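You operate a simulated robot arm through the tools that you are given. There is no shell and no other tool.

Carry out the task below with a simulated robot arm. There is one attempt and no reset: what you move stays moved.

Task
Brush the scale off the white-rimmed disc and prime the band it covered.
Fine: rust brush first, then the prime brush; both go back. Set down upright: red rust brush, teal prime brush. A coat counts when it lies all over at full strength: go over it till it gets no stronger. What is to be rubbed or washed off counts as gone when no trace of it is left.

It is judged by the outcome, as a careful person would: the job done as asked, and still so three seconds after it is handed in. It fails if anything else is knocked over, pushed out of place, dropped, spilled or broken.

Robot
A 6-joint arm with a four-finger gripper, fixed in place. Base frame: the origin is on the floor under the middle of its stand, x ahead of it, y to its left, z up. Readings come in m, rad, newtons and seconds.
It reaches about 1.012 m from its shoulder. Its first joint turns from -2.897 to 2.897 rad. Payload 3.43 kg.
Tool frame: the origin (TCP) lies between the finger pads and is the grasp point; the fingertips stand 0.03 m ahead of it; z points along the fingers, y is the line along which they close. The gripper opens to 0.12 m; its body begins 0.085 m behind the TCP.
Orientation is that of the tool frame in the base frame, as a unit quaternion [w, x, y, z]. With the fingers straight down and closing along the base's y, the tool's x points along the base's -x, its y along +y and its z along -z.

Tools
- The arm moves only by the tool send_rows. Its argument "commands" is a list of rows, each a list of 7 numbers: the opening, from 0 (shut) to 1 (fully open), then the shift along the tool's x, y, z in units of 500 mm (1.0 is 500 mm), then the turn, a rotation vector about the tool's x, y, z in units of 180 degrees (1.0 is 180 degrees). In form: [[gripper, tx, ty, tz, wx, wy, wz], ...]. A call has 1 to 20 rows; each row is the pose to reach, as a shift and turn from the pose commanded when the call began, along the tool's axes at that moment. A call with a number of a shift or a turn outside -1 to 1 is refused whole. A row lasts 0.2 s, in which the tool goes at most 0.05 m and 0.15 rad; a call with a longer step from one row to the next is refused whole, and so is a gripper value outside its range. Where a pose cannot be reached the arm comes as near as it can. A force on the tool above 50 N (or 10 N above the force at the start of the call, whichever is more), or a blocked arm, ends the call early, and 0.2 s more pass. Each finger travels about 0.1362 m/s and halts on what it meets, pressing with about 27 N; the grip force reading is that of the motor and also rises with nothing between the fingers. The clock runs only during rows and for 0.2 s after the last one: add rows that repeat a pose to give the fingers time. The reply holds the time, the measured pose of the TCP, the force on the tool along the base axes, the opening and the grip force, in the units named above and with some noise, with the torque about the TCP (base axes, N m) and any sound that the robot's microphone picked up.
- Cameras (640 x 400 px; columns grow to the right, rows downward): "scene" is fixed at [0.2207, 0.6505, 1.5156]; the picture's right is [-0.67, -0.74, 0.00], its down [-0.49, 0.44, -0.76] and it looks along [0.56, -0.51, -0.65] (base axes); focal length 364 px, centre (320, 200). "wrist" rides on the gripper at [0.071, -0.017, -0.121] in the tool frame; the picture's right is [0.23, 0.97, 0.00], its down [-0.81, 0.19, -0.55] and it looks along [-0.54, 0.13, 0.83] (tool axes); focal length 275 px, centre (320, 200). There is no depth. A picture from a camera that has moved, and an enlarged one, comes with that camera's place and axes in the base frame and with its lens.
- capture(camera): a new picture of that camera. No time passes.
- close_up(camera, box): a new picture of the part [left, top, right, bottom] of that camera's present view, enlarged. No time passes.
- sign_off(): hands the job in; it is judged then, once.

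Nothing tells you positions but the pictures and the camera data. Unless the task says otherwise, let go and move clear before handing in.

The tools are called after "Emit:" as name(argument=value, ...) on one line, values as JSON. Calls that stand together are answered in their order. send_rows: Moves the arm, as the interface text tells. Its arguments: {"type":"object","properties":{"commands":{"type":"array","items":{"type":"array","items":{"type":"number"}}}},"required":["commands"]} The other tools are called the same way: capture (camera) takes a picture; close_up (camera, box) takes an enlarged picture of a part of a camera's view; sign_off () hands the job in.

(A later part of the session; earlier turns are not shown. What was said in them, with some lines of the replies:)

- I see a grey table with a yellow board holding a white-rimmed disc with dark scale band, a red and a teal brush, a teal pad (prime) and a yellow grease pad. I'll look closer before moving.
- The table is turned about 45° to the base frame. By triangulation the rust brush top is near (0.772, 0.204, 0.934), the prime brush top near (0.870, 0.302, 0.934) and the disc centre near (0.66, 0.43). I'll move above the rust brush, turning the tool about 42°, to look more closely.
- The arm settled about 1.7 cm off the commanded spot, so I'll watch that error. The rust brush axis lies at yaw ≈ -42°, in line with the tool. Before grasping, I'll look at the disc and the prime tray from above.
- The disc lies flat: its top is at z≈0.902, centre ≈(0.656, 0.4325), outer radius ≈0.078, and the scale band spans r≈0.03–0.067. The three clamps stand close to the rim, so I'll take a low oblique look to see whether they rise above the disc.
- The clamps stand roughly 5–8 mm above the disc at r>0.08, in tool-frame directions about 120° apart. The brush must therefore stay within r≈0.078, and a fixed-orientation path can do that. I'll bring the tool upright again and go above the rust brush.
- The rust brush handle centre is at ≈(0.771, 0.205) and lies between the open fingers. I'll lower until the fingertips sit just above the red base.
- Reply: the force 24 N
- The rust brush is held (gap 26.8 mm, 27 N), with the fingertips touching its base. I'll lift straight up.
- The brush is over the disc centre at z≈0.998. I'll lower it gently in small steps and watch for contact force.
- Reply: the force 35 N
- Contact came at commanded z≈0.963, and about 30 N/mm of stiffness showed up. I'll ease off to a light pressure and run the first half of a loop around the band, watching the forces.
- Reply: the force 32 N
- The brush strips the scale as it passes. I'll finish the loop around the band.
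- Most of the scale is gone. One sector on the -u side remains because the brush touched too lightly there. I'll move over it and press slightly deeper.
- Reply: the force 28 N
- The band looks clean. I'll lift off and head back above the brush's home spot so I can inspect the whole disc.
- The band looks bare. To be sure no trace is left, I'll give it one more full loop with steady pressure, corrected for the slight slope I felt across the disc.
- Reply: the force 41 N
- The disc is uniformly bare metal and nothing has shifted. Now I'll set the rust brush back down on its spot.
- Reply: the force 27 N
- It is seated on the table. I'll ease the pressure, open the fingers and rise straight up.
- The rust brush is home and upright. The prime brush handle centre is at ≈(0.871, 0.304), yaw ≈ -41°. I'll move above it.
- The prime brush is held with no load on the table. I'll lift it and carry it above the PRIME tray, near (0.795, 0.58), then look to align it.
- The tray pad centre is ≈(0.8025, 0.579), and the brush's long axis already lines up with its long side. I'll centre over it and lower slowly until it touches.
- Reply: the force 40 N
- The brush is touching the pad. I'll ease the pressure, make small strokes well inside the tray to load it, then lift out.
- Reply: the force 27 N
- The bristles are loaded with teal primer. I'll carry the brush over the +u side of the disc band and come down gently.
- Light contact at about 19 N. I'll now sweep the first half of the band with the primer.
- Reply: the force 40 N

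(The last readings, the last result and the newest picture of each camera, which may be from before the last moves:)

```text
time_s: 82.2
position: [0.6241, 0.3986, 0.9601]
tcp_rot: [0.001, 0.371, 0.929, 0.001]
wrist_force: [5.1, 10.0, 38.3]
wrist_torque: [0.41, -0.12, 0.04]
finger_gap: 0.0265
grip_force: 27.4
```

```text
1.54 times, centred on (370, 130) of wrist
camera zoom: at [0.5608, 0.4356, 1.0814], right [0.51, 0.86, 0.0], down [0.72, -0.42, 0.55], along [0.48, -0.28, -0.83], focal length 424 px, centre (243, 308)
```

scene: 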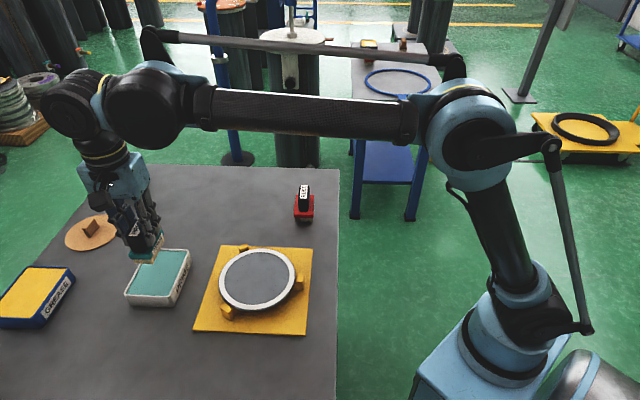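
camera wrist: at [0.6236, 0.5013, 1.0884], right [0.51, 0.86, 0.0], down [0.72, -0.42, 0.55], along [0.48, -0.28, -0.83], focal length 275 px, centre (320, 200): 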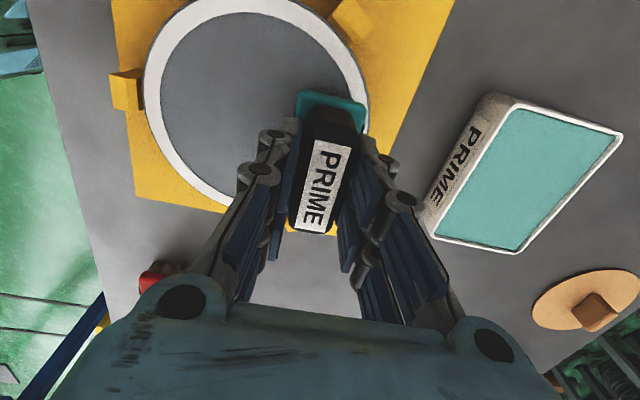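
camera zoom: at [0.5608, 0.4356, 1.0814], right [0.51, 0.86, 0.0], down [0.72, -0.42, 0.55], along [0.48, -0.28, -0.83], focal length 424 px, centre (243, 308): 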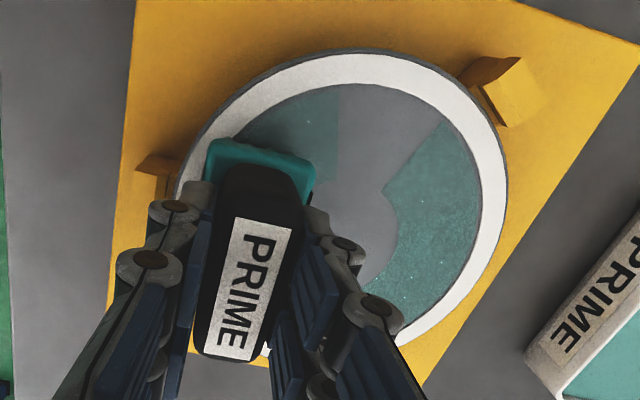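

Primer is going on in the band only, and it builds up with each pass. I'll carry on around the full loop.

Emit:
send_rows(commands=[[0.0, 0, 0.016, -0.0007, 0, 0, 0], [0.0, 0.018, 0.0288, -0.0009, 0, 0, 0], [0.0, 0.0352, 0.046, -0.001, 0, 0, 0], [0.0, 0.0492, 0.066, -0.0012, 0, 0, 0], [0.0, 0.061, 0.092, -0.0015, 0, 0, 0], [0.0, 0.068, 0.092, -0.0015, 0, 0, 0], [0.0, 0.0492, 0.118, -0.0017, 0, 0, 0], [0.0, 0.0352, 0.138, -0.0019, 0, 0, 0], [0.0, 0.018, 0.1552, -0.002, 0, 0, 0], [0.0, 0, 0.168, -0.0022, 0, 0, 0], [0.0, 0, 0.184, -0.0023, 0, 0, 0], [0.0, 0, 0.168, -0.0022, 0, 0, 0], [0.0, -0.018, 0.1552, -0.002, 0, 0, 0], [0.0, -0.0352, 0.138, -0.0019, 0, 0, 0], [0.0, -0.0492, 0.118, -0.0017, 0, 0, 0], [0.0, -0.061, 0.092, -0.0015, 0, 0, 0], [0.0, -0.068, 0.092, -0.0015, 0, 0, 0], [0.0, -0.0492, 0.066, -0.0012, 0, 0, 0], [0.0, -0.0352, 0.046, -0.001, 0, 0, 0], [0.0, 0, 0.012, -0.0007, 0, 0, 0]])

Emit:
close_up(camera="scene", box=[190, 220, 320, 330])

Emit:
close_up(camera="wrist", box=[200, 0, 540, 260])

```text
time_s: 86.4
position: [0.6281, 0.4039, 0.9606]
tcp_rot: [0.001, 0.372, 0.928, 0.001]
wrist_force: [-1.2, -1.9, 3.1]
wrist_torque: [-0.03, 0.02, 0.01]
finger_gap: 0.0265
grip_force: 26.5
```

```text
3.64 times, centred on (255, 275) of scene
camera zoom: at [0.2207, 0.6505, 1.5156], right [-0.67, -0.74, 0.0], down [-0.49, 0.44, -0.76], along [0.56, -0.51, -0.65], focal length 1324 px, centre (556, -73)
```

zoom: 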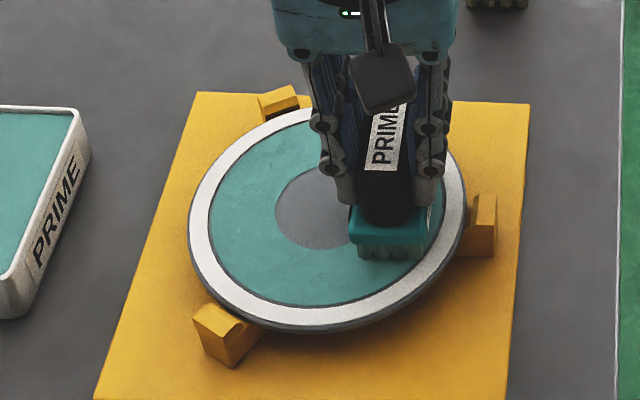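

```text
1.54 times, centred on (370, 130) of wrist
camera zoom: at [0.5643, 0.4407, 1.0813], right [0.51, 0.86, 0.0], down [0.72, -0.42, 0.55], along [0.48, -0.28, -0.83], focal length 424 px, centre (243, 308)
```

zoom: 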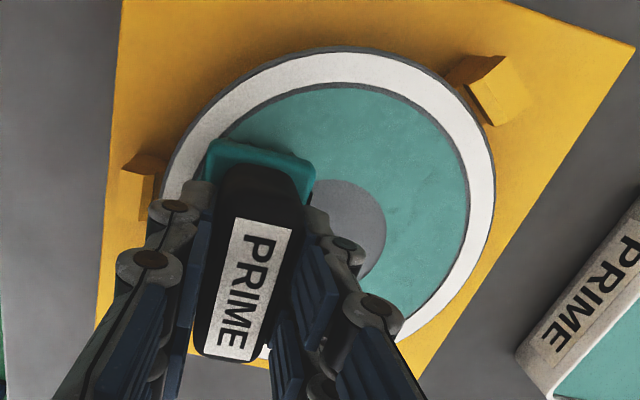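

The coat now covers nearly everything. I'll do another full loop with slightly firmer pressure to bring all of it to full strength.

Emit:
send_rows(commands=[[0.0, 0, -0.012, 0.0008, 0, 0, 0], [0.0, 0, 0.004, 0.0008, 0, 0, 0], [0.0, -0.018, 0.0168, 0.0006, 0, 0, 0], [0.0, -0.0352, 0.034, 0.0005, 0, 0, 0], [0.0, -0.0492, 0.054, 0.0003, 0, 0, 0], [0.0, -0.068, 0.08, 0.0001, 0, 0, 0], [0.0, -0.0492, 0.106, -0.0002, 0, 0, 0], [0.0, -0.0352, 0.126, -0.0004, 0, 0, 0], [0.0, -0.018, 0.1432, -0.0005, 0, 0, 0], [0.0, 0, 0.156, -0.0006, 0, 0, 0], [0.0, 0, 0.172, -0.0008, 0, 0, 0], [0.0, 0, 0.156, -0.0006, 0, 0, 0], [0.0, 0.018, 0.1432, -0.0005, 0, 0, 0], [0.0, 0.0352, 0.126, -0.0004, 0, 0, 0], [0.0, 0.0492, 0.106, -0.0002, 0, 0, 0], [0.0, 0.068, 0.08, 0.0001, 0, 0, 0], [0.0, 0.0492, 0.054, 0.0003, 0, 0, 0], [0.0, 0.0352, 0.034, 0.0005, 0, 0, 0], [0.0, 0.018, 0.0168, 0.0006, 0, 0, 0], [0.0, 0, -0.004, 0.0008, 0, 0, 0]])

Emit:
close_up(camera="scene", box=[190, 220, 320, 330])

Emit:
close_up(camera="wrist", box=[200, 0, 540, 260])

```text
time_s: 90.6
position: [0.6272, 0.402, 0.9617]
tcp_rot: [0.0, 0.371, 0.929, 0.001]
wrist_force: [1.1, 4.9, 13.2]
wrist_torque: [0.15, 0.08, -0.01]
finger_gap: 0.0265
grip_force: 26.8
```

```text
3.64 times, centred on (255, 275) of scene
camera zoom: at [0.2207, 0.6505, 1.5156], right [-0.67, -0.74, 0.0], down [-0.49, 0.44, -0.76], along [0.56, -0.51, -0.65], focal length 1324 px, centre (556, -73)
```

zoom: 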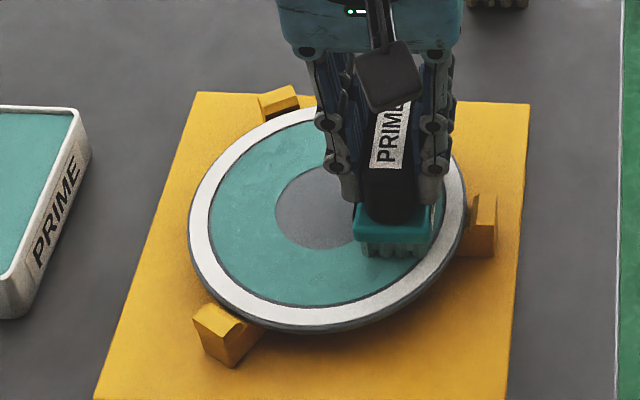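

```text
1.54 times, centred on (370, 130) of wrist
camera zoom: at [0.5638, 0.438, 1.0812], right [0.51, 0.86, 0.0], down [0.72, -0.42, 0.55], along [0.48, -0.28, -0.83], focal length 424 px, centre (243, 308)
```

zoom: 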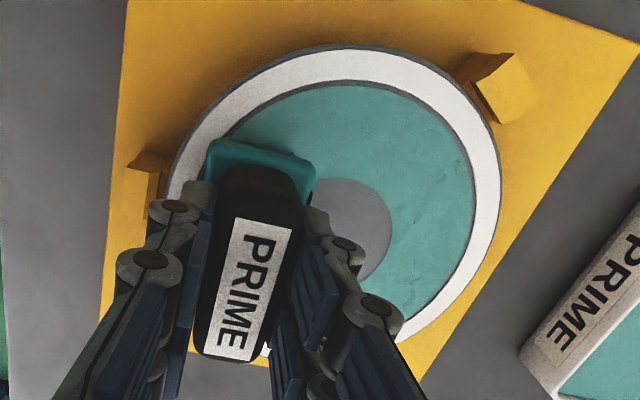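

Emit:
send_rows(commands=[[0.0, 0, -0.008, 0.0004, 0, 0, 0], [0.0, -0.018, 0.0208, 0.0003, 0, 0, 0], [0.0, -0.0352, 0.038, 0.0001, 0, 0, 0], [0.0, -0.0492, 0.058, -0.0001, 0, 0, 0], [0.0, -0.066, 0.084, -0.0004, 0, 0, 0], [0.0, -0.0492, 0.058, -0.0001, 0, 0, 0], [0.0, -0.0352, 0.038, 0.0001, 0, 0, 0], [0.0, -0.018, 0.0208, 0.0003, 0, 0, 0], [0.0, 0, -0.008, 0.0004, 0, 0, 0], [0.0, 0.018, 0.0208, 0.0003, 0, 0, 0], [0.0, 0.0352, 0.038, 0.0001, 0, 0, 0], [0.0, 0.0492, 0.058, -0.0001, 0, 0, 0], [0.0, 0.066, 0.084, -0.0004, 0, 0, 0], [0.0, 0.0492, 0.058, -0.0001, 0, 0, 0], [0.0, 0.0352, 0.038, 0.0001, 0, 0, 0], [0.0, 0.018, 0.0208, 0.0003, 0, 0, 0], [0.0, 0, 0, 0.0004, 0, 0, 0]])

```text
time_s: 94.2
position: [0.6274, 0.4022, 0.9614]
tcp_rot: [0.001, 0.372, 0.928, 0.001]
wrist_force: [0.0, 10.5, 33.9]
wrist_torque: [0.51, 0.08, -0.02]
finger_gap: 0.0266
grip_force: 26.8
```

I'll lift and go above the prime brush's home spot, so the scene camera can see the whole coat before I set the brush down.

Emit:
send_rows(commands=[[0.0, 0, 0, -0.02, 0, 0, 0], [0.0, 0, 0, -0.08, 0, 0, 0], [0.0, 0, 0, -0.1574, 0, 0, 0], [0.0, -0.08, 0.0318, -0.1574, 0, 0, 0], [0.0, -0.16, 0.0637, -0.1574, 0, 0, 0], [0.0, -0.24, 0.0955, -0.1574, 0, 0, 0], [0.0, -0.32, 0.1273, -0.1574, 0, 0, 0], [0.0, -0.4, 0.1592, -0.1574, 0, 0, 0], [0.0, -0.489, 0.1946, -0.1574, 0, 0, 0], [0.0, -0.489, 0.1946, -0.1574, 0, 0, 0], [0.0, -0.489, 0.1946, -0.1574, 0, 0, 0]])

Emit:
capture(camera="scene")

Emit:
close_up(camera="scene", box=[205, 240, 310, 320])

Emit:
capture(camera="wrist")

```text
time_s: 96.6
position: [0.8708, 0.3059, 1.0371]
tcp_rot: [0.001, 0.372, 0.928, 0.001]
wrist_force: [-0.2, -0.8, -1.7]
wrist_torque: [0.01, -0.03, 0.01]
finger_gap: 0.0267
grip_force: 27.0
```

```text
taken
```

scene: 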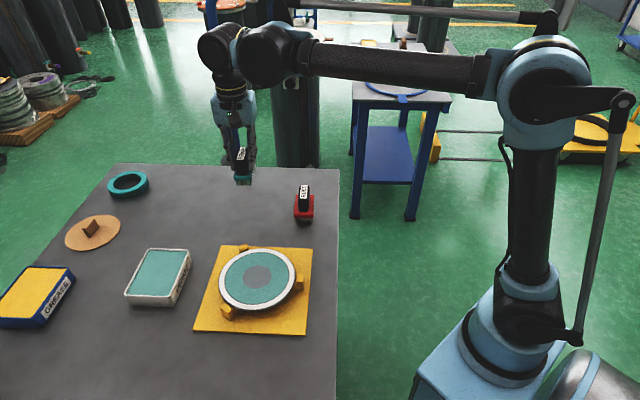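

```text
5.00 times, centred on (258, 280) of scene
camera zoom: at [0.2207, 0.6505, 1.5156], right [-0.67, -0.74, 0.0], down [-0.49, 0.44, -0.76], along [0.56, -0.51, -0.65], focal length 1820 px, centre (632, -200)
```

zoom: 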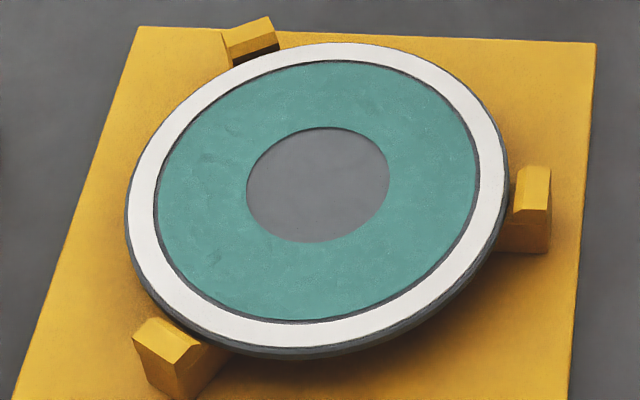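

```text
taken
camera wrist: at [0.8072, 0.3425, 1.1578], right [0.51, 0.86, 0.0], down [0.72, -0.42, 0.55], along [0.48, -0.28, -0.83], focal length 275 px, centre (320, 200)
```

wrist: 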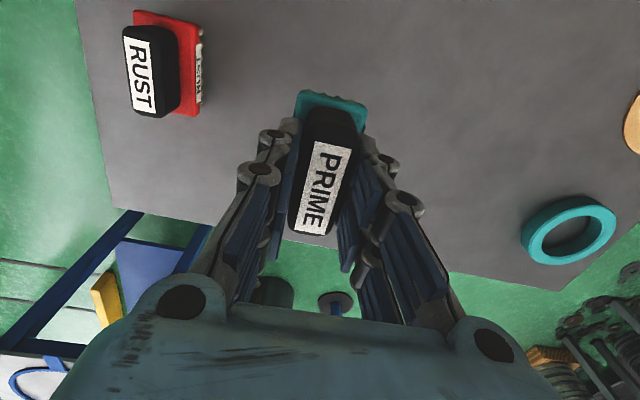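

Emit:
close_up(camera="scene", box=[255, 245, 300, 280])

Emit:
close_up(camera="scene", box=[215, 245, 260, 280])

Emit:
close_up(camera="scene", box=[215, 275, 260, 310])

Emit:
close_up(camera="scene", box=[255, 275, 300, 310])

```text
11.43 times, centred on (278, 262) of scene
camera zoom: at [0.2207, 0.6505, 1.5156], right [-0.67, -0.74, 0.0], down [-0.49, 0.44, -0.76], along [0.56, -0.51, -0.65], focal length 4160 px, centre (806, -514)
```

zoom: 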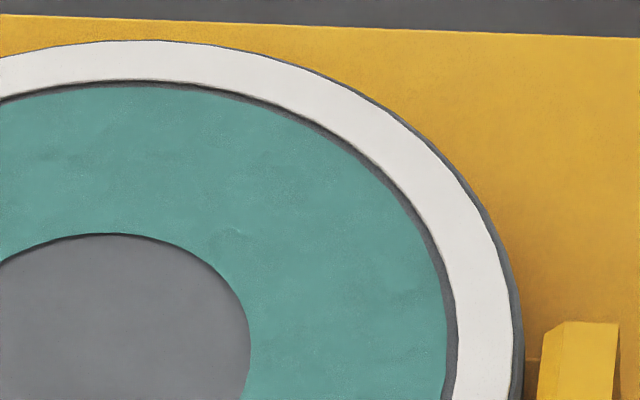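

```text
11.43 times, centred on (238, 262) of scene
camera zoom: at [0.2207, 0.6505, 1.5156], right [-0.67, -0.74, 0.0], down [-0.49, 0.44, -0.76], along [0.56, -0.51, -0.65], focal length 4160 px, centre (1263, -514)
```

zoom: 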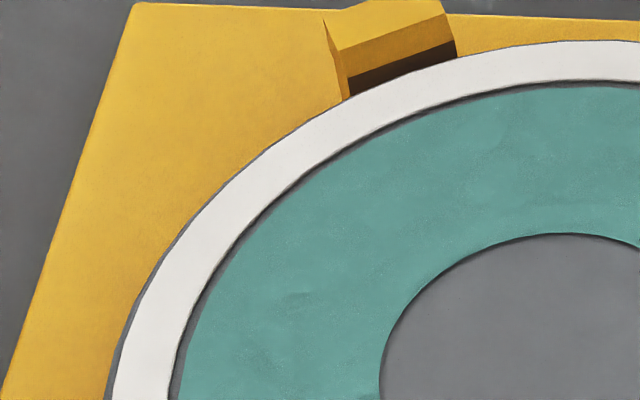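

```text
11.43 times, centred on (238, 292) of scene
camera zoom: at [0.2207, 0.6505, 1.5156], right [-0.67, -0.74, 0.0], down [-0.49, 0.44, -0.76], along [0.56, -0.51, -0.65], focal length 4160 px, centre (1263, -857)
```

zoom: 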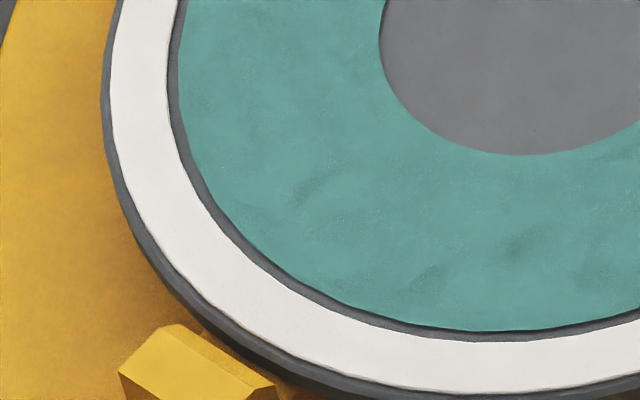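

```text
11.43 times, centred on (278, 292) of scene
camera zoom: at [0.2207, 0.6505, 1.5156], right [-0.67, -0.74, 0.0], down [-0.49, 0.44, -0.76], along [0.56, -0.51, -0.65], focal length 4160 px, centre (806, -857)
```

zoom: 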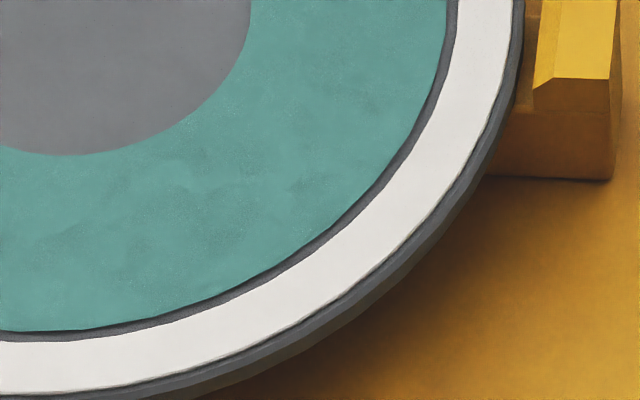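

The coat looks even. To make sure it is at full strength I'll check whether the brush is still loaded, then go over the band once more and compare.

Emit:
close_up(camera="scene", box=[215, 130, 285, 200])

```text
5.71 times, centred on (250, 165) of scene
camera zoom: at [0.2207, 0.6505, 1.5156], right [-0.67, -0.74, 0.0], down [-0.49, 0.44, -0.76], along [0.56, -0.51, -0.65], focal length 2080 px, centre (720, 400)
```

zoom: 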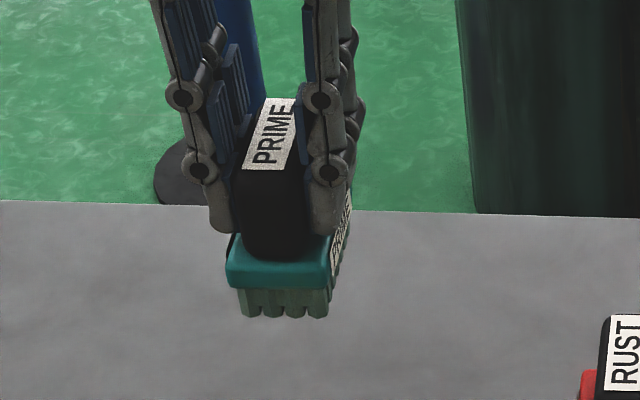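

The bristles have faded to a partial load, so I'll reload at the tray and go over the band again.

Emit:
send_rows(commands=[[0.0, 0.0686, 0.0429, 0, 0, 0, 0], [0.0, 0.1371, 0.0858, 0, 0, 0, 0], [0.0, 0.2057, 0.1287, 0, 0, 0, 0], [0.0, 0.2743, 0.1717, 0, 0, 0, 0], [0.0, 0.3429, 0.2146, 0, 0, 0, 0], [0.0, 0.4114, 0.2575, 0, 0, 0, 0], [0.0, 0.48, 0.3004, 0, 0, 0, 0], [0.0, 0.48, 0.3004, 0.04, 0, 0, 0], [0.0, 0.48, 0.3004, 0.08, 0, 0, 0], [0.0, 0.48, 0.3004, 0.11, 0, 0, 0], [0.0, 0.48, 0.3004, 0.13, 0, 0, 0], [0.0, 0.48, 0.3004, 0.14, 0, 0, 0], [0.0, 0.48, 0.3004, 0.14, 0, 0, 0]])

Emit:
close_up(camera="scene", box=[100, 200, 210, 315])

```text
time_s: 99.4
position: [0.8027, 0.5792, 0.9696]
tcp_rot: [0.0, 0.372, 0.928, 0.001]
wrist_force: [0.9, 0.7, -0.7]
wrist_torque: [0.01, -0.03, -0.01]
finger_gap: 0.0263
grip_force: 27.2
```

```text
3.48 times, centred on (155, 258) of scene
camera zoom: at [0.2207, 0.6505, 1.5156], right [-0.67, -0.74, 0.0], down [-0.49, 0.44, -0.76], along [0.56, -0.51, -0.65], focal length 1266 px, centre (894, 0)
```

zoom: 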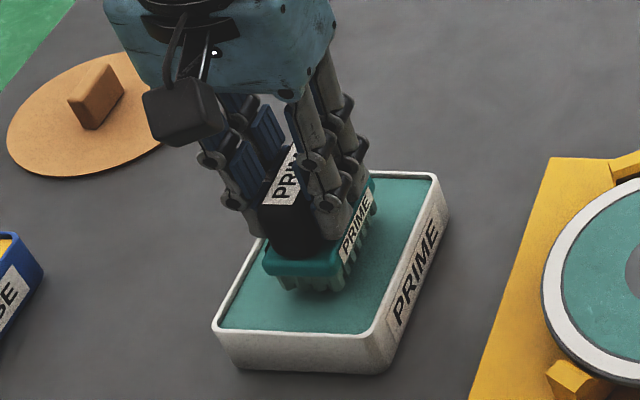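

Emit:
send_rows(commands=[[0.0, 0, 0, 0.003, 0, 0, 0], [0.0, 0, 0, 0.006, 0, 0, 0], [0.0, 0, 0, 0.009, 0, 0, 0], [0.0, 0, 0, 0.0105, 0, 0, 0], [0.0, 0, 0, 0.0105, 0, 0, 0]])

```text
time_s: 100.6
position: [0.8011, 0.5775, 0.9633]
tcp_rot: [0.001, 0.372, 0.928, 0.001]
wrist_force: [0.2, -0.1, -1.3]
wrist_torque: [-0.02, -0.01, -0.02]
finger_gap: 0.0268
grip_force: 26.4
```

Emit:
send_rows(commands=[[0.0, 0, 0, 0.001, 0, 0, 0], [0.0, 0, 0, 0.002, 0, 0, 0], [0.0, 0, 0, 0.003, 0, 0, 0], [0.0, 0, 0, 0.003, 0, 0, 0]])

```text
time_s: 101.6
position: [0.8014, 0.5777, 0.9634]
tcp_rot: [0.001, 0.372, 0.928, 0.002]
wrist_force: [6.0, 0.0, 24.1]
wrist_torque: [-0.11, -0.19, -0.01]
finger_gap: 0.0268
grip_force: 27.2
```

Emit:
send_rows(commands=[[0.0, 0.01, 0, 0, 0, 0, 0], [0.0, 0, 0, 0, 0, 0, 0], [0.0, -0.01, 0, 0, 0, 0, 0], [0.0, 0, 0, 0, 0, 0, 0], [0.0, 0, 0.008, 0, 0, 0, 0], [0.0, 0, 0, 0, 0, 0, 0], [0.0, 0, -0.008, 0, 0, 0, 0], [0.0, 0, 0, 0, 0, 0, 0], [0.0, 0, 0, -0.01, 0, 0, 0], [0.0, 0, 0, -0.06, 0, 0, 0], [0.0, 0, 0, -0.13, 0, 0, 0], [0.0, 0, 0, -0.13, 0, 0, 0]])

Emit:
close_up(camera="scene", box=[100, 180, 210, 315])

```text
time_s: 104.2
position: [0.8021, 0.5786, 1.0274]
tcp_rot: [0.0, 0.372, 0.928, 0.0]
wrist_force: [-0.2, 0.0, -1.8]
wrist_torque: [0.0, 0.02, 0.02]
finger_gap: 0.0271
grip_force: 27.6
```

```text
2.96 times, centred on (155, 248) of scene
camera zoom: at [0.2207, 0.6505, 1.5156], right [-0.67, -0.74, 0.0], down [-0.49, 0.44, -0.76], along [0.56, -0.51, -0.65], focal length 1079 px, centre (809, 59)
```

zoom: 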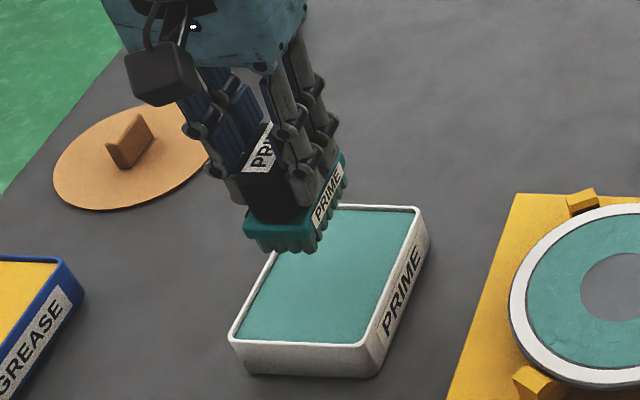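

Reloaded. Back over the band for the finishing coats.

Emit:
send_rows(commands=[[0.0, 0.0015, -0.06, 0, 0, 0, 0], [0.0, 0.003, -0.12, 0, 0, 0, 0], [0.0, 0.0045, -0.18, 0, 0, 0, 0], [0.0, 0.006, -0.24, 0.0, 0, 0, 0], [0.0, 0.0075, -0.29, 0.02, 0, 0, 0], [0.0, 0.009, -0.323, 0.05, 0, 0, 0], [0.0, 0.009, -0.323, 0.09, 0, 0, 0], [0.0, 0.009, -0.323, 0.11, 0, 0, 0], [0.0, 0.009, -0.323, 0.12, 0, 0, 0], [0.0, 0.009, -0.323, 0.126, 0, 0, 0], [0.0, 0.009, -0.323, 0.129, 0, 0, 0], [0.0, 0.009, -0.323, 0.129, 0, 0, 0]])

```text
time_s: 106.8
position: [0.686, 0.4647, 0.9637]
tcp_rot: [0.0, 0.372, 0.928, 0.001]
wrist_force: [0.2, 0.8, -1.3]
wrist_torque: [0.0, 0.0, 0.03]
finger_gap: 0.0267
grip_force: 27.0
```

Emit:
send_rows(commands=[[0.0, 0, 0, 0.001, 0, 0, 0], [0.0, 0, 0, 0.002, 0, 0, 0], [0.0, 0, 0, 0.003, 0, 0, 0], [0.0, 0, 0, 0.003, 0, 0, 0]])

```text
time_s: 107.8
position: [0.6866, 0.4653, 0.9619]
tcp_rot: [0.0, 0.372, 0.928, 0.001]
wrist_force: [-0.1, 0.8, -2.2]
wrist_torque: [-0.01, -0.03, -0.02]
finger_gap: 0.0267
grip_force: 27.6
```

Emit:
send_rows(commands=[[0.0, 0, 0, 0.001, 0, 0, 0], [0.0, 0, 0, 0.002, 0, 0, 0], [0.0, 0, 0, 0.002, 0, 0, 0]])

```text
time_s: 108.6
position: [0.6865, 0.4652, 0.9615]
tcp_rot: [0.001, 0.372, 0.928, 0.0]
wrist_force: [-0.6, 0.5, -1.3]
wrist_torque: [0.01, 0.02, -0.01]
finger_gap: 0.0266
grip_force: 27.2
```

Emit:
send_rows(commands=[[0.0, 0, 0, 0.001, 0, 0, 0], [0.0, 0, 0, 0.0015, 0, 0, 0], [0.0, 0, 0, 0.0015, 0, 0, 0]])

```text
time_s: 109.4
position: [0.6865, 0.465, 0.9599]
tcp_rot: [0.0, 0.372, 0.928, 0.001]
wrist_force: [6.3, 4.9, 28.3]
wrist_torque: [0.24, -0.15, 0.01]
finger_gap: 0.0266
grip_force: 27.0
```

Emit:
send_rows(commands=[[0.0, 0, 0.006, -0.0001, 0, 0, 0], [0.0, 0, -0.012, 0.0001, 0, 0, 0], [0.0, -0.018, -0.0248, 0.0002, 0, 0, 0], [0.0, -0.0352, -0.042, 0.0004, 0, 0, 0], [0.0, -0.0492, -0.062, 0.0006, 0, 0, 0], [0.0, -0.068, -0.088, 0.0008, 0, 0, 0], [0.0, -0.0492, -0.114, 0.0011, 0, 0, 0], [0.0, -0.0352, -0.134, 0.0012, 0, 0, 0], [0.0, -0.018, -0.1512, 0.0014, 0, 0, 0], [0.0, 0, -0.164, 0.0015, 0, 0, 0], [0.0, 0, -0.18, 0.0017, 0, 0, 0], [0.0, 0, -0.164, 0.0015, 0, 0, 0], [0.0, 0.018, -0.1512, 0.0014, 0, 0, 0], [0.0, 0.0352, -0.134, 0.0012, 0, 0, 0], [0.0, 0.0492, -0.114, 0.0011, 0, 0, 0], [0.0, 0.068, -0.088, 0.0008, 0, 0, 0], [0.0, 0.0492, -0.062, 0.0006, 0, 0, 0], [0.0, 0.0352, -0.042, 0.0004, 0, 0, 0], [0.0, 0.018, -0.0248, 0.0002, 0, 0, 0], [0.0, 0, 0, 0, 0, 0, 0]])

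Emit:
close_up(camera="scene", box=[190, 220, 320, 330])

```text
time_s: 113.6
position: [0.6869, 0.4666, 0.9592]
tcp_rot: [0.0, 0.372, 0.928, 0.002]
wrist_force: [-2.2, 1.2, 5.3]
wrist_torque: [0.11, 0.14, 0.03]
finger_gap: 0.0266
grip_force: 26.5
```

```text
3.64 times, centred on (255, 275) of scene
camera zoom: at [0.2207, 0.6505, 1.5156], right [-0.67, -0.74, 0.0], down [-0.49, 0.44, -0.76], along [0.56, -0.51, -0.65], focal length 1324 px, centre (556, -73)
```

zoom: 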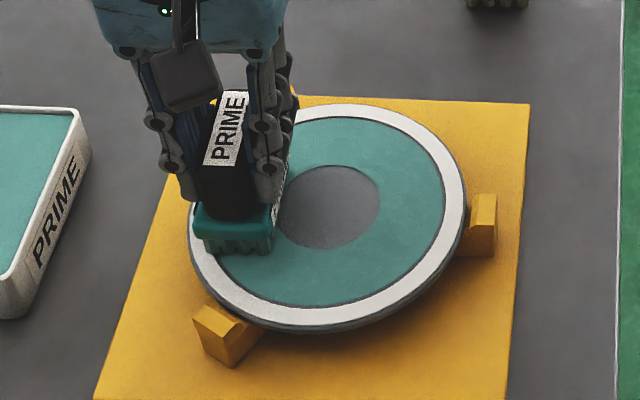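

Pressure eased off by the end of that loop. I'll do one more loop in the opposite direction, slightly lower.

Emit:
send_rows(commands=[[0.0, 0, 0.006, 0.0008, 0, 0, 0], [0.0, 0, -0.012, 0.0009, 0, 0, 0], [0.0, 0.018, -0.0248, 0.001, 0, 0, 0], [0.0, 0.0352, -0.042, 0.0012, 0, 0, 0], [0.0, 0.0492, -0.062, 0.0014, 0, 0, 0], [0.0, 0.068, -0.088, 0.0016, 0, 0, 0], [0.0, 0.0492, -0.114, 0.0019, 0, 0, 0], [0.0, 0.0352, -0.134, 0.0021, 0, 0, 0], [0.0, 0.018, -0.1512, 0.0023, 0, 0, 0], [0.0, 0, -0.164, 0.0024, 0, 0, 0], [0.0, 0, -0.18, 0.0026, 0, 0, 0], [0.0, 0, -0.18, 0.0026, 0, 0, 0]])

```text
time_s: 116.2
position: [0.6239, 0.3991, 0.9588]
tcp_rot: [0.0, 0.373, 0.928, 0.001]
wrist_force: [10.3, 3.8, 37.8]
wrist_torque: [0.06, -0.48, 0.0]
finger_gap: 0.0269
grip_force: 26.8
```

Emit:
send_rows(commands=[[0.0, 0, 0.016, -0.0003, 0, 0, 0], [0.0, -0.018, 0.0288, -0.0005, 0, 0, 0], [0.0, -0.0352, 0.046, -0.0007, 0, 0, 0], [0.0, -0.0492, 0.066, -0.0009, 0, 0, 0], [0.0, -0.068, 0.092, -0.0011, 0, 0, 0], [0.0, -0.0492, 0.118, -0.0013, 0, 0, 0], [0.0, -0.0352, 0.138, -0.0015, 0, 0, 0], [0.0, -0.018, 0.1552, -0.0017, 0, 0, 0], [0.0, 0, 0.168, -0.0018, 0, 0, 0], [0.0, 0, 0.18, -0.0019, 0, 0, 0], [0.0, 0, 0.18, -0.0019, 0, 0, 0]])

```text
time_s: 118.6
position: [0.6875, 0.4652, 0.9589]
tcp_rot: [0.0, 0.372, 0.928, 0.002]
wrist_force: [-0.1, 0.5, -1.1]
wrist_torque: [0.02, -0.01, 0.01]
finger_gap: 0.0268
grip_force: 26.8
```

Emit:
send_rows(commands=[[0.0, 0, 0, 0.001, 0, 0, 0], [0.0, 0, 0, 0.0018, 0, 0, 0], [0.0, 0, 0, 0.0018, 0, 0, 0]])

```text
time_s: 119.4
position: [0.6868, 0.4643, 0.9583]
tcp_rot: [0.0, 0.372, 0.928, 0.001]
wrist_force: [2.3, -1.4, 6.3]
wrist_torque: [-0.05, -0.14, 0.01]
finger_gap: 0.0268
grip_force: 27.4
```

Emit:
send_rows(commands=[[0.0, 0, 0.006, 0.0008, 0, 0, 0], [0.0, 0, -0.012, 0.0009, 0, 0, 0], [0.0, -0.018, -0.0248, 0.001, 0, 0, 0], [0.0, -0.0352, -0.042, 0.0012, 0, 0, 0], [0.0, -0.0492, -0.062, 0.0014, 0, 0, 0], [0.0, -0.068, -0.088, 0.0016, 0, 0, 0], [0.0, -0.0492, -0.062, 0.0015, 0, 0, 0], [0.0, -0.0352, -0.042, 0.0013, 0, 0, 0], [0.0, -0.018, -0.0248, 0.0011, 0, 0, 0], [0.0, 0, -0.012, 0.001, 0, 0, 0], [0.0, 0.018, -0.0248, 0.0012, 0, 0, 0], [0.0, 0.0352, -0.042, 0.0014, 0, 0, 0], [0.0, 0.0492, -0.062, 0.0016, 0, 0, 0], [0.0, 0.068, -0.088, 0.0018, 0, 0, 0], [0.0, 0.0492, -0.062, 0.0016, 0, 0, 0], [0.0, 0.0352, -0.042, 0.0014, 0, 0, 0], [0.0, 0.018, -0.0248, 0.0012, 0, 0, 0], [0.0, 0, 0, 0.001, 0, 0, 0]])

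Emit:
close_up(camera="scene", box=[190, 220, 320, 330])

Emit:
capture(camera="wrist")

```text
time_s: 123.2
position: [0.687, 0.4644, 0.9582]
tcp_rot: [0.0, 0.371, 0.928, 0.0]
wrist_force: [-0.6, -0.2, -1.6]
wrist_torque: [0.01, 0.01, 0.0]
finger_gap: 0.0266
grip_force: 26.8
```

```text
3.64 times, centred on (255, 275) of scene
camera zoom: at [0.2207, 0.6505, 1.5156], right [-0.67, -0.74, 0.0], down [-0.49, 0.44, -0.76], along [0.56, -0.51, -0.65], focal length 1324 px, centre (556, -73)
```

zoom: 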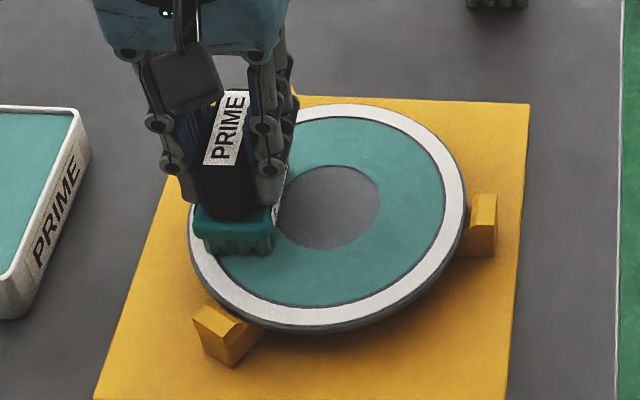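

```text
taken
camera wrist: at [0.6238, 0.5017, 1.0782], right [0.51, 0.86, 0.0], down [0.72, -0.42, 0.55], along [0.48, -0.28, -0.83], focal length 275 px, centre (320, 200)
```

wrist: 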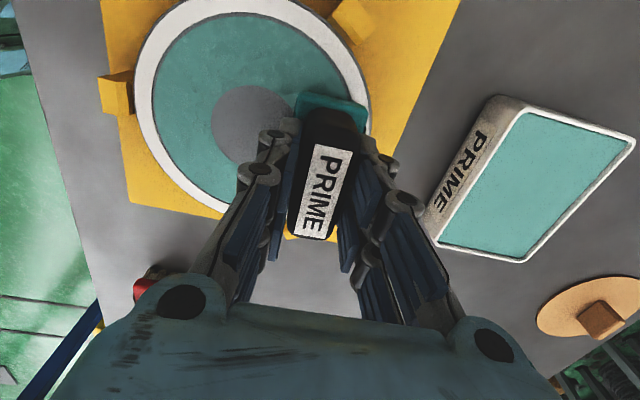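

Emit:
send_rows(commands=[[0.0, 0, 0, -0.02, 0, 0, 0], [0.0, 0, 0, -0.08, 0, 0, 0], [0.0, 0, 0, -0.1625, 0, 0, 0], [0.0, -0.08, 0.0037, -0.1625, 0, 0, 0], [0.0, -0.16, 0.0074, -0.1625, 0, 0, 0], [0.0, -0.24, 0.0111, -0.1625, 0, 0, 0], [0.0, -0.32, 0.0148, -0.1625, 0, 0, 0], [0.0, -0.4, 0.0185, -0.1625, 0, 0, 0], [0.0, -0.489, 0.0226, -0.1625, 0, 0, 0], [0.0, -0.489, 0.0226, -0.1625, 0, 0, 0], [0.0, -0.489, 0.0226, -0.1625, 0, 0, 0]])

Emit:
close_up(camera="scene", box=[205, 240, 310, 320])

Emit:
close_up(camera="scene", box=[215, 275, 260, 310])

Emit:
close_up(camera="scene", box=[255, 275, 300, 310])

Emit:
close_up(camera="scene", box=[255, 245, 300, 280])

Emit:
close_up(camera="scene", box=[215, 130, 285, 200])

```text
time_s: 125.6
position: [0.8702, 0.3022, 1.0404]
tcp_rot: [0.0, 0.372, 0.928, 0.0]
wrist_force: [1.2, -0.3, -0.4]
wrist_torque: [-0.01, 0.02, 0.0]
finger_gap: 0.0268
grip_force: 26.6
```

```text
5.00 times, centred on (258, 280) of scene
camera zoom: at [0.2207, 0.6505, 1.5156], right [-0.67, -0.74, 0.0], down [-0.49, 0.44, -0.76], along [0.56, -0.51, -0.65], focal length 1820 px, centre (632, -200)
```

zoom: 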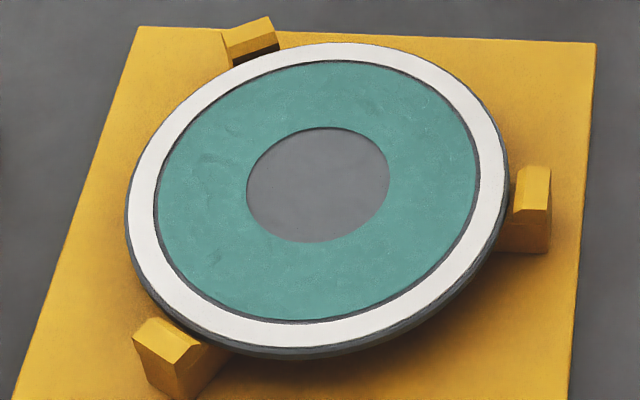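

```text
11.43 times, centred on (238, 292) of scene
camera zoom: at [0.2207, 0.6505, 1.5156], right [-0.67, -0.74, 0.0], down [-0.49, 0.44, -0.76], along [0.56, -0.51, -0.65], focal length 4160 px, centre (1263, -857)
```

zoom: 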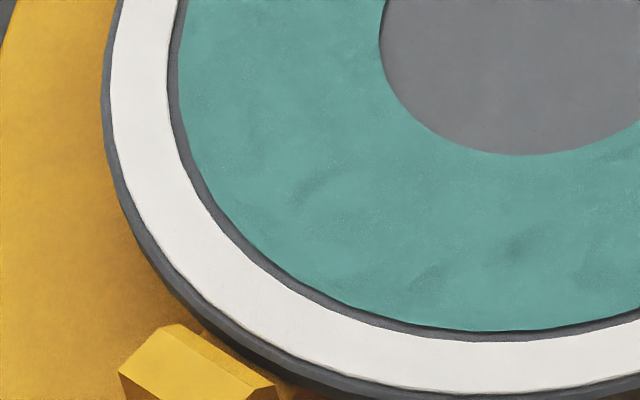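

```text
11.43 times, centred on (278, 292) of scene
camera zoom: at [0.2207, 0.6505, 1.5156], right [-0.67, -0.74, 0.0], down [-0.49, 0.44, -0.76], along [0.56, -0.51, -0.65], focal length 4160 px, centre (806, -857)
```

zoom: 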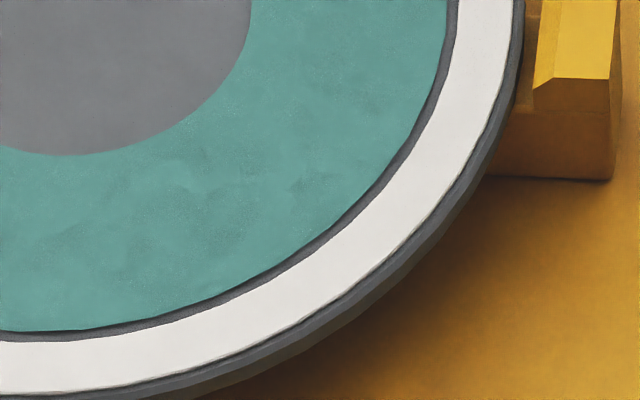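

```text
11.43 times, centred on (278, 262) of scene
camera zoom: at [0.2207, 0.6505, 1.5156], right [-0.67, -0.74, 0.0], down [-0.49, 0.44, -0.76], along [0.56, -0.51, -0.65], focal length 4160 px, centre (806, -514)
```

zoom: 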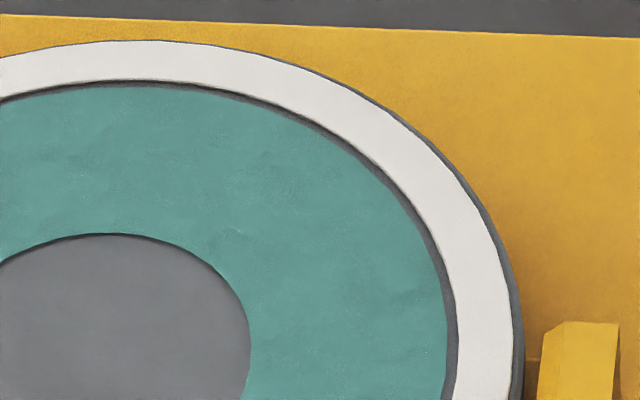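

```text
5.71 times, centred on (250, 165) of scene
camera zoom: at [0.2207, 0.6505, 1.5156], right [-0.67, -0.74, 0.0], down [-0.49, 0.44, -0.76], along [0.56, -0.51, -0.65], focal length 2080 px, centre (720, 400)
```

zoom: 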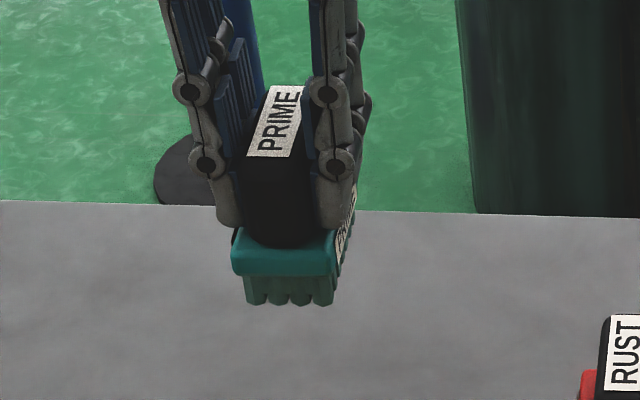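

The coat looks identical to the earlier close-up, so it has reached full strength all round. Now I'll set the prime brush back on its spot.

Emit:
send_rows(commands=[[0.0, 0, 0, 0.06, 0, 0, 0], [0.0, 0, 0, 0.12, 0, 0, 0], [0.0, 0, 0, 0.17, 0, 0, 0], [0.0, 0, 0, 0.2, 0, 0, 0], [0.0, 0, 0, 0.212, 0, 0, 0], [0.0, 0, 0, 0.218, 0, 0, 0], [0.0, 0, 0, 0.222, 0, 0, 0], [0.0, 0, 0, 0.222, 0, 0, 0]])

Emit:
close_up(camera="scene", box=[215, 150, 325, 230])

```text
time_s: 127.4
position: [0.8712, 0.3038, 0.9277]
tcp_rot: [0.0, 0.372, 0.928, 0.001]
wrist_force: [0.0, -0.5, -1.2]
wrist_torque: [0.01, 0.0, 0.0]
finger_gap: 0.0267
grip_force: 27.5
```

```text
5.00 times, centred on (270, 190) of scene
camera zoom: at [0.2207, 0.6505, 1.5156], right [-0.67, -0.74, 0.0], down [-0.49, 0.44, -0.76], along [0.56, -0.51, -0.65], focal length 1820 px, centre (570, 250)
```

zoom: 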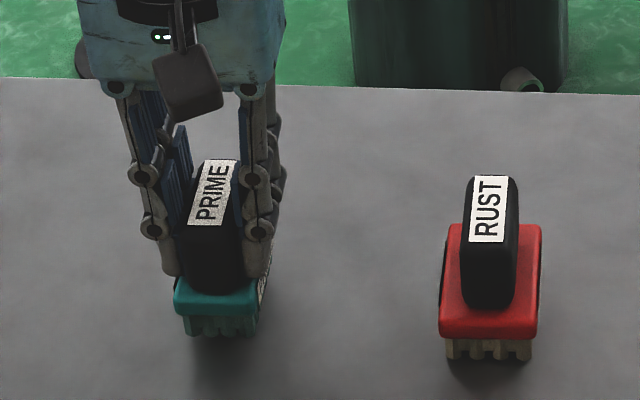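

Emit:
send_rows(commands=[[0.0, 0, 0, 0.002, 0, 0, 0], [0.0, 0, 0, 0.004, 0, 0, 0], [0.0, 0, 0, 0.005, 0, 0, 0], [0.0, 0, 0, 0.005, 0, 0, 0]])

```text
time_s: 128.4
position: [0.8712, 0.3038, 0.9243]
tcp_rot: [0.0, 0.373, 0.928, 0.002]
wrist_force: [0.1, -0.3, -1.2]
wrist_torque: [0.03, 0.02, 0.02]
finger_gap: 0.0264
grip_force: 26.3
```

Emit:
send_rows(commands=[[0.0, 0, 0, 0.001, 0, 0, 0], [0.0, 0, 0, 0.002, 0, 0, 0], [0.0, 0, 0, 0.002, 0, 0, 0]])

```text
time_s: 129.2
position: [0.8713, 0.3035, 0.9231]
tcp_rot: [-0.001, 0.372, 0.928, 0.001]
wrist_force: [0.5, -0.1, -1.4]
wrist_torque: [0.0, 0.01, 0.0]
finger_gap: 0.0268
grip_force: 27.1
```

Emit:
send_rows(commands=[[0.0, 0, 0, 0.001, 0, 0, 0], [0.0, 0, 0, 0.002, 0, 0, 0], [0.0, 0, 0, 0.002, 0, 0, 0]])

Emit:
close_up(camera="scene", box=[215, 170, 290, 225])

```text
time_s: 130.0
position: [0.8716, 0.3041, 0.9236]
tcp_rot: [0.001, 0.373, 0.928, 0.0]
wrist_force: [-0.8, -0.3, 0.7]
wrist_torque: [0.02, 0.08, 0.03]
finger_gap: 0.0269
grip_force: 27.0
```

```text
7.27 times, centred on (252, 198) of scene
camera zoom: at [0.2207, 0.6505, 1.5156], right [-0.67, -0.74, 0.0], down [-0.49, 0.44, -0.76], along [0.56, -0.51, -0.65], focal length 2647 px, centre (811, 218)
```

zoom: 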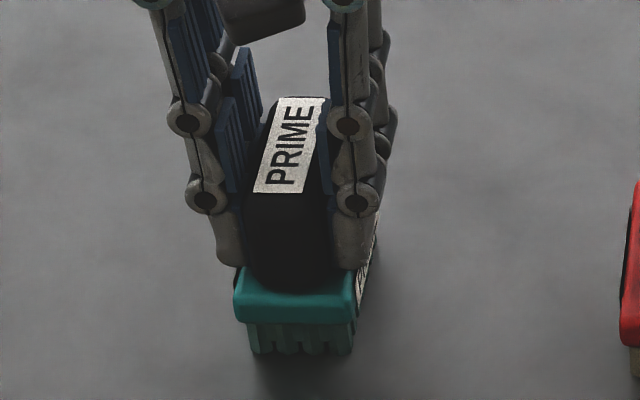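

It is just touching the table. I'll settle it a fraction more, then release.

Emit:
send_rows(commands=[[0.0, 0, 0, 0.0006, 0, 0, 0], [0.0, 0, 0, 0.0006, 0, 0, 0], [0.3, 0, 0, 0.0, 0, 0, 0], [0.45, 0, 0, 0.0, 0, 0, 0], [0.6, 0, 0, 0.0, 0, 0, 0], [0.6, 0, 0, 0.0, 0, 0, 0], [0.6, 0, 0, 0.0, 0, 0, 0]])

Emit:
close_up(camera="scene", box=[215, 150, 325, 230])

```text
time_s: 131.6
position: [0.8709, 0.3043, 0.9236]
tcp_rot: [0.0, 0.372, 0.928, 0.0]
wrist_force: [0.3, -0.4, -0.2]
wrist_torque: [-0.05, 0.0, 0.0]
finger_gap: 0.072
grip_force: 0.0
```

```text
5.00 times, centred on (270, 190) of scene
camera zoom: at [0.2207, 0.6505, 1.5156], right [-0.67, -0.74, 0.0], down [-0.49, 0.44, -0.76], along [0.56, -0.51, -0.65], focal length 1820 px, centre (570, 250)
```

zoom: 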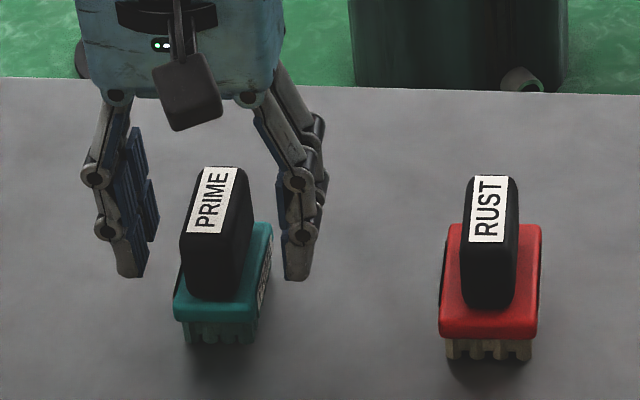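

Both brushes are standing upright on their spots. I'll rise straight up and move clear, then check everything.

Emit:
send_rows(commands=[[0.6, 0, 0, -0.04, 0, 0, 0], [0.6, 0, 0, -0.12, 0, 0, 0], [0.6, 0, 0, -0.21, 0, 0, 0], [0.6, 0, 0, -0.3, 0, 0, 0], [0.6, 0.04, -0.02, -0.36, 0, 0, 0], [0.6, 0.1, -0.06, -0.4, 0, 0, 0], [0.6, 0.16, -0.1, -0.4, 0, 0, 0], [0.6, 0.16, -0.1, -0.4, 0, 0, 0], [0.6, 0.16, -0.1, -0.4, 0, 0, 0]])

Emit:
capture(camera="scene")

Emit:
close_up(camera="scene", box=[180, 160, 340, 350])

Emit:
capture(camera="wrist")

```text
time_s: 133.6
position: [0.7795, 0.3246, 1.125]
tcp_rot: [0.001, 0.372, 0.928, 0.001]
wrist_force: [-0.7, -1.4, -0.2]
wrist_torque: [0.03, -0.03, -0.01]
finger_gap: 0.072
grip_force: 0.1
```

```text
taken
```

scene: 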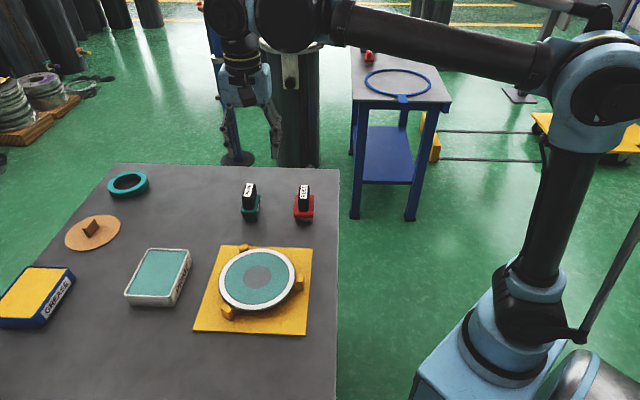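

```text
2.11 times, centred on (260, 255) of scene
camera zoom: at [0.2207, 0.6505, 1.5156], right [-0.67, -0.74, 0.0], down [-0.49, 0.44, -0.76], along [0.56, -0.51, -0.65], focal length 766 px, centre (446, 84)
```

zoom: 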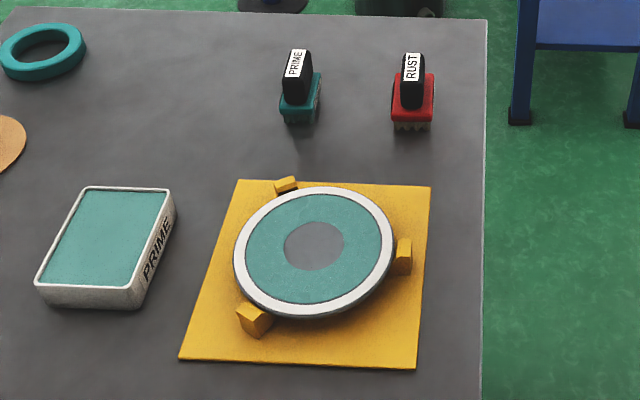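

```text
taken
camera wrist: at [0.7163, 0.3604, 1.2445], right [0.51, 0.86, 0.0], down [0.72, -0.42, 0.55], along [0.48, -0.28, -0.83], focal length 275 px, centre (320, 200)
```

wrist: 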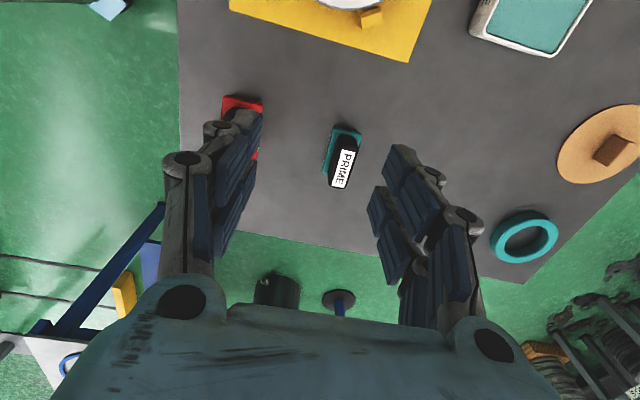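

Everything sits as it did at the start. I'll take one last look straight over the disc to check the coat before handing in.

Emit:
send_rows(commands=[[0.6, 0.083, -0.007, 0.02, 0, 0, 0], [0.6, 0.166, -0.014, 0.04, 0, 0, 0], [0.6, 0.25, -0.021, 0.06, 0, 0, 0], [0.6, 0.333, -0.028, 0.08, 0, 0, 0], [0.6, 0.333, -0.028, 0.08, 0, 0, 0], [0.6, 0.333, -0.028, 0.08, 0, 0, 0]])

Emit:
close_up(camera="wrist", box=[200, 0, 460, 190])

```text
time_s: 135.0
position: [0.6481, 0.4273, 1.0821]
tcp_rot: [0.0, 0.372, 0.928, 0.002]
wrist_force: [-0.1, -0.3, 0.9]
wrist_torque: [0.02, -0.03, 0.03]
finger_gap: 0.0719
grip_force: 0.1
```

```text
2.11 times, centred on (330, 95) of wrist
camera zoom: at [0.5845, 0.4638, 1.2016], right [0.51, 0.86, 0.0], down [0.72, -0.42, 0.55], along [0.48, -0.28, -0.83], focal length 580 px, centre (299, 421)
```

zoom: 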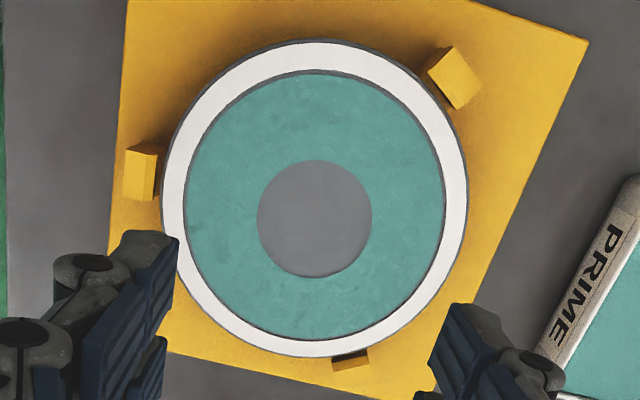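

The primer covers the whole band evenly at full strength. The hub and white rim are clean, both brushes are back upright, nothing else has moved and the arm is clear, so I'm handing in.

Emit:
sign_off()

```text
The job is handed in.
```

I've brushed the scale off the white-rimmed disc and primed the band it covered, and the job is handed in.

- **Scale:** I went over the band with the rust brush until only bare metal showed, then did a second loop. The pictures showed no further change.
- **Primer:** I loaded the prime brush twice and went over the band several times. Close-ups after the last passes matched the earlier ones, so the coat had stopped getting stronger. The hub and white rim stayed clean.
- **Brushes:** Both are back on their spots and standing upright.
- **Everything else:** The last pictures show the disc, board, tray and other items where they started, and the arm is clear of the table.
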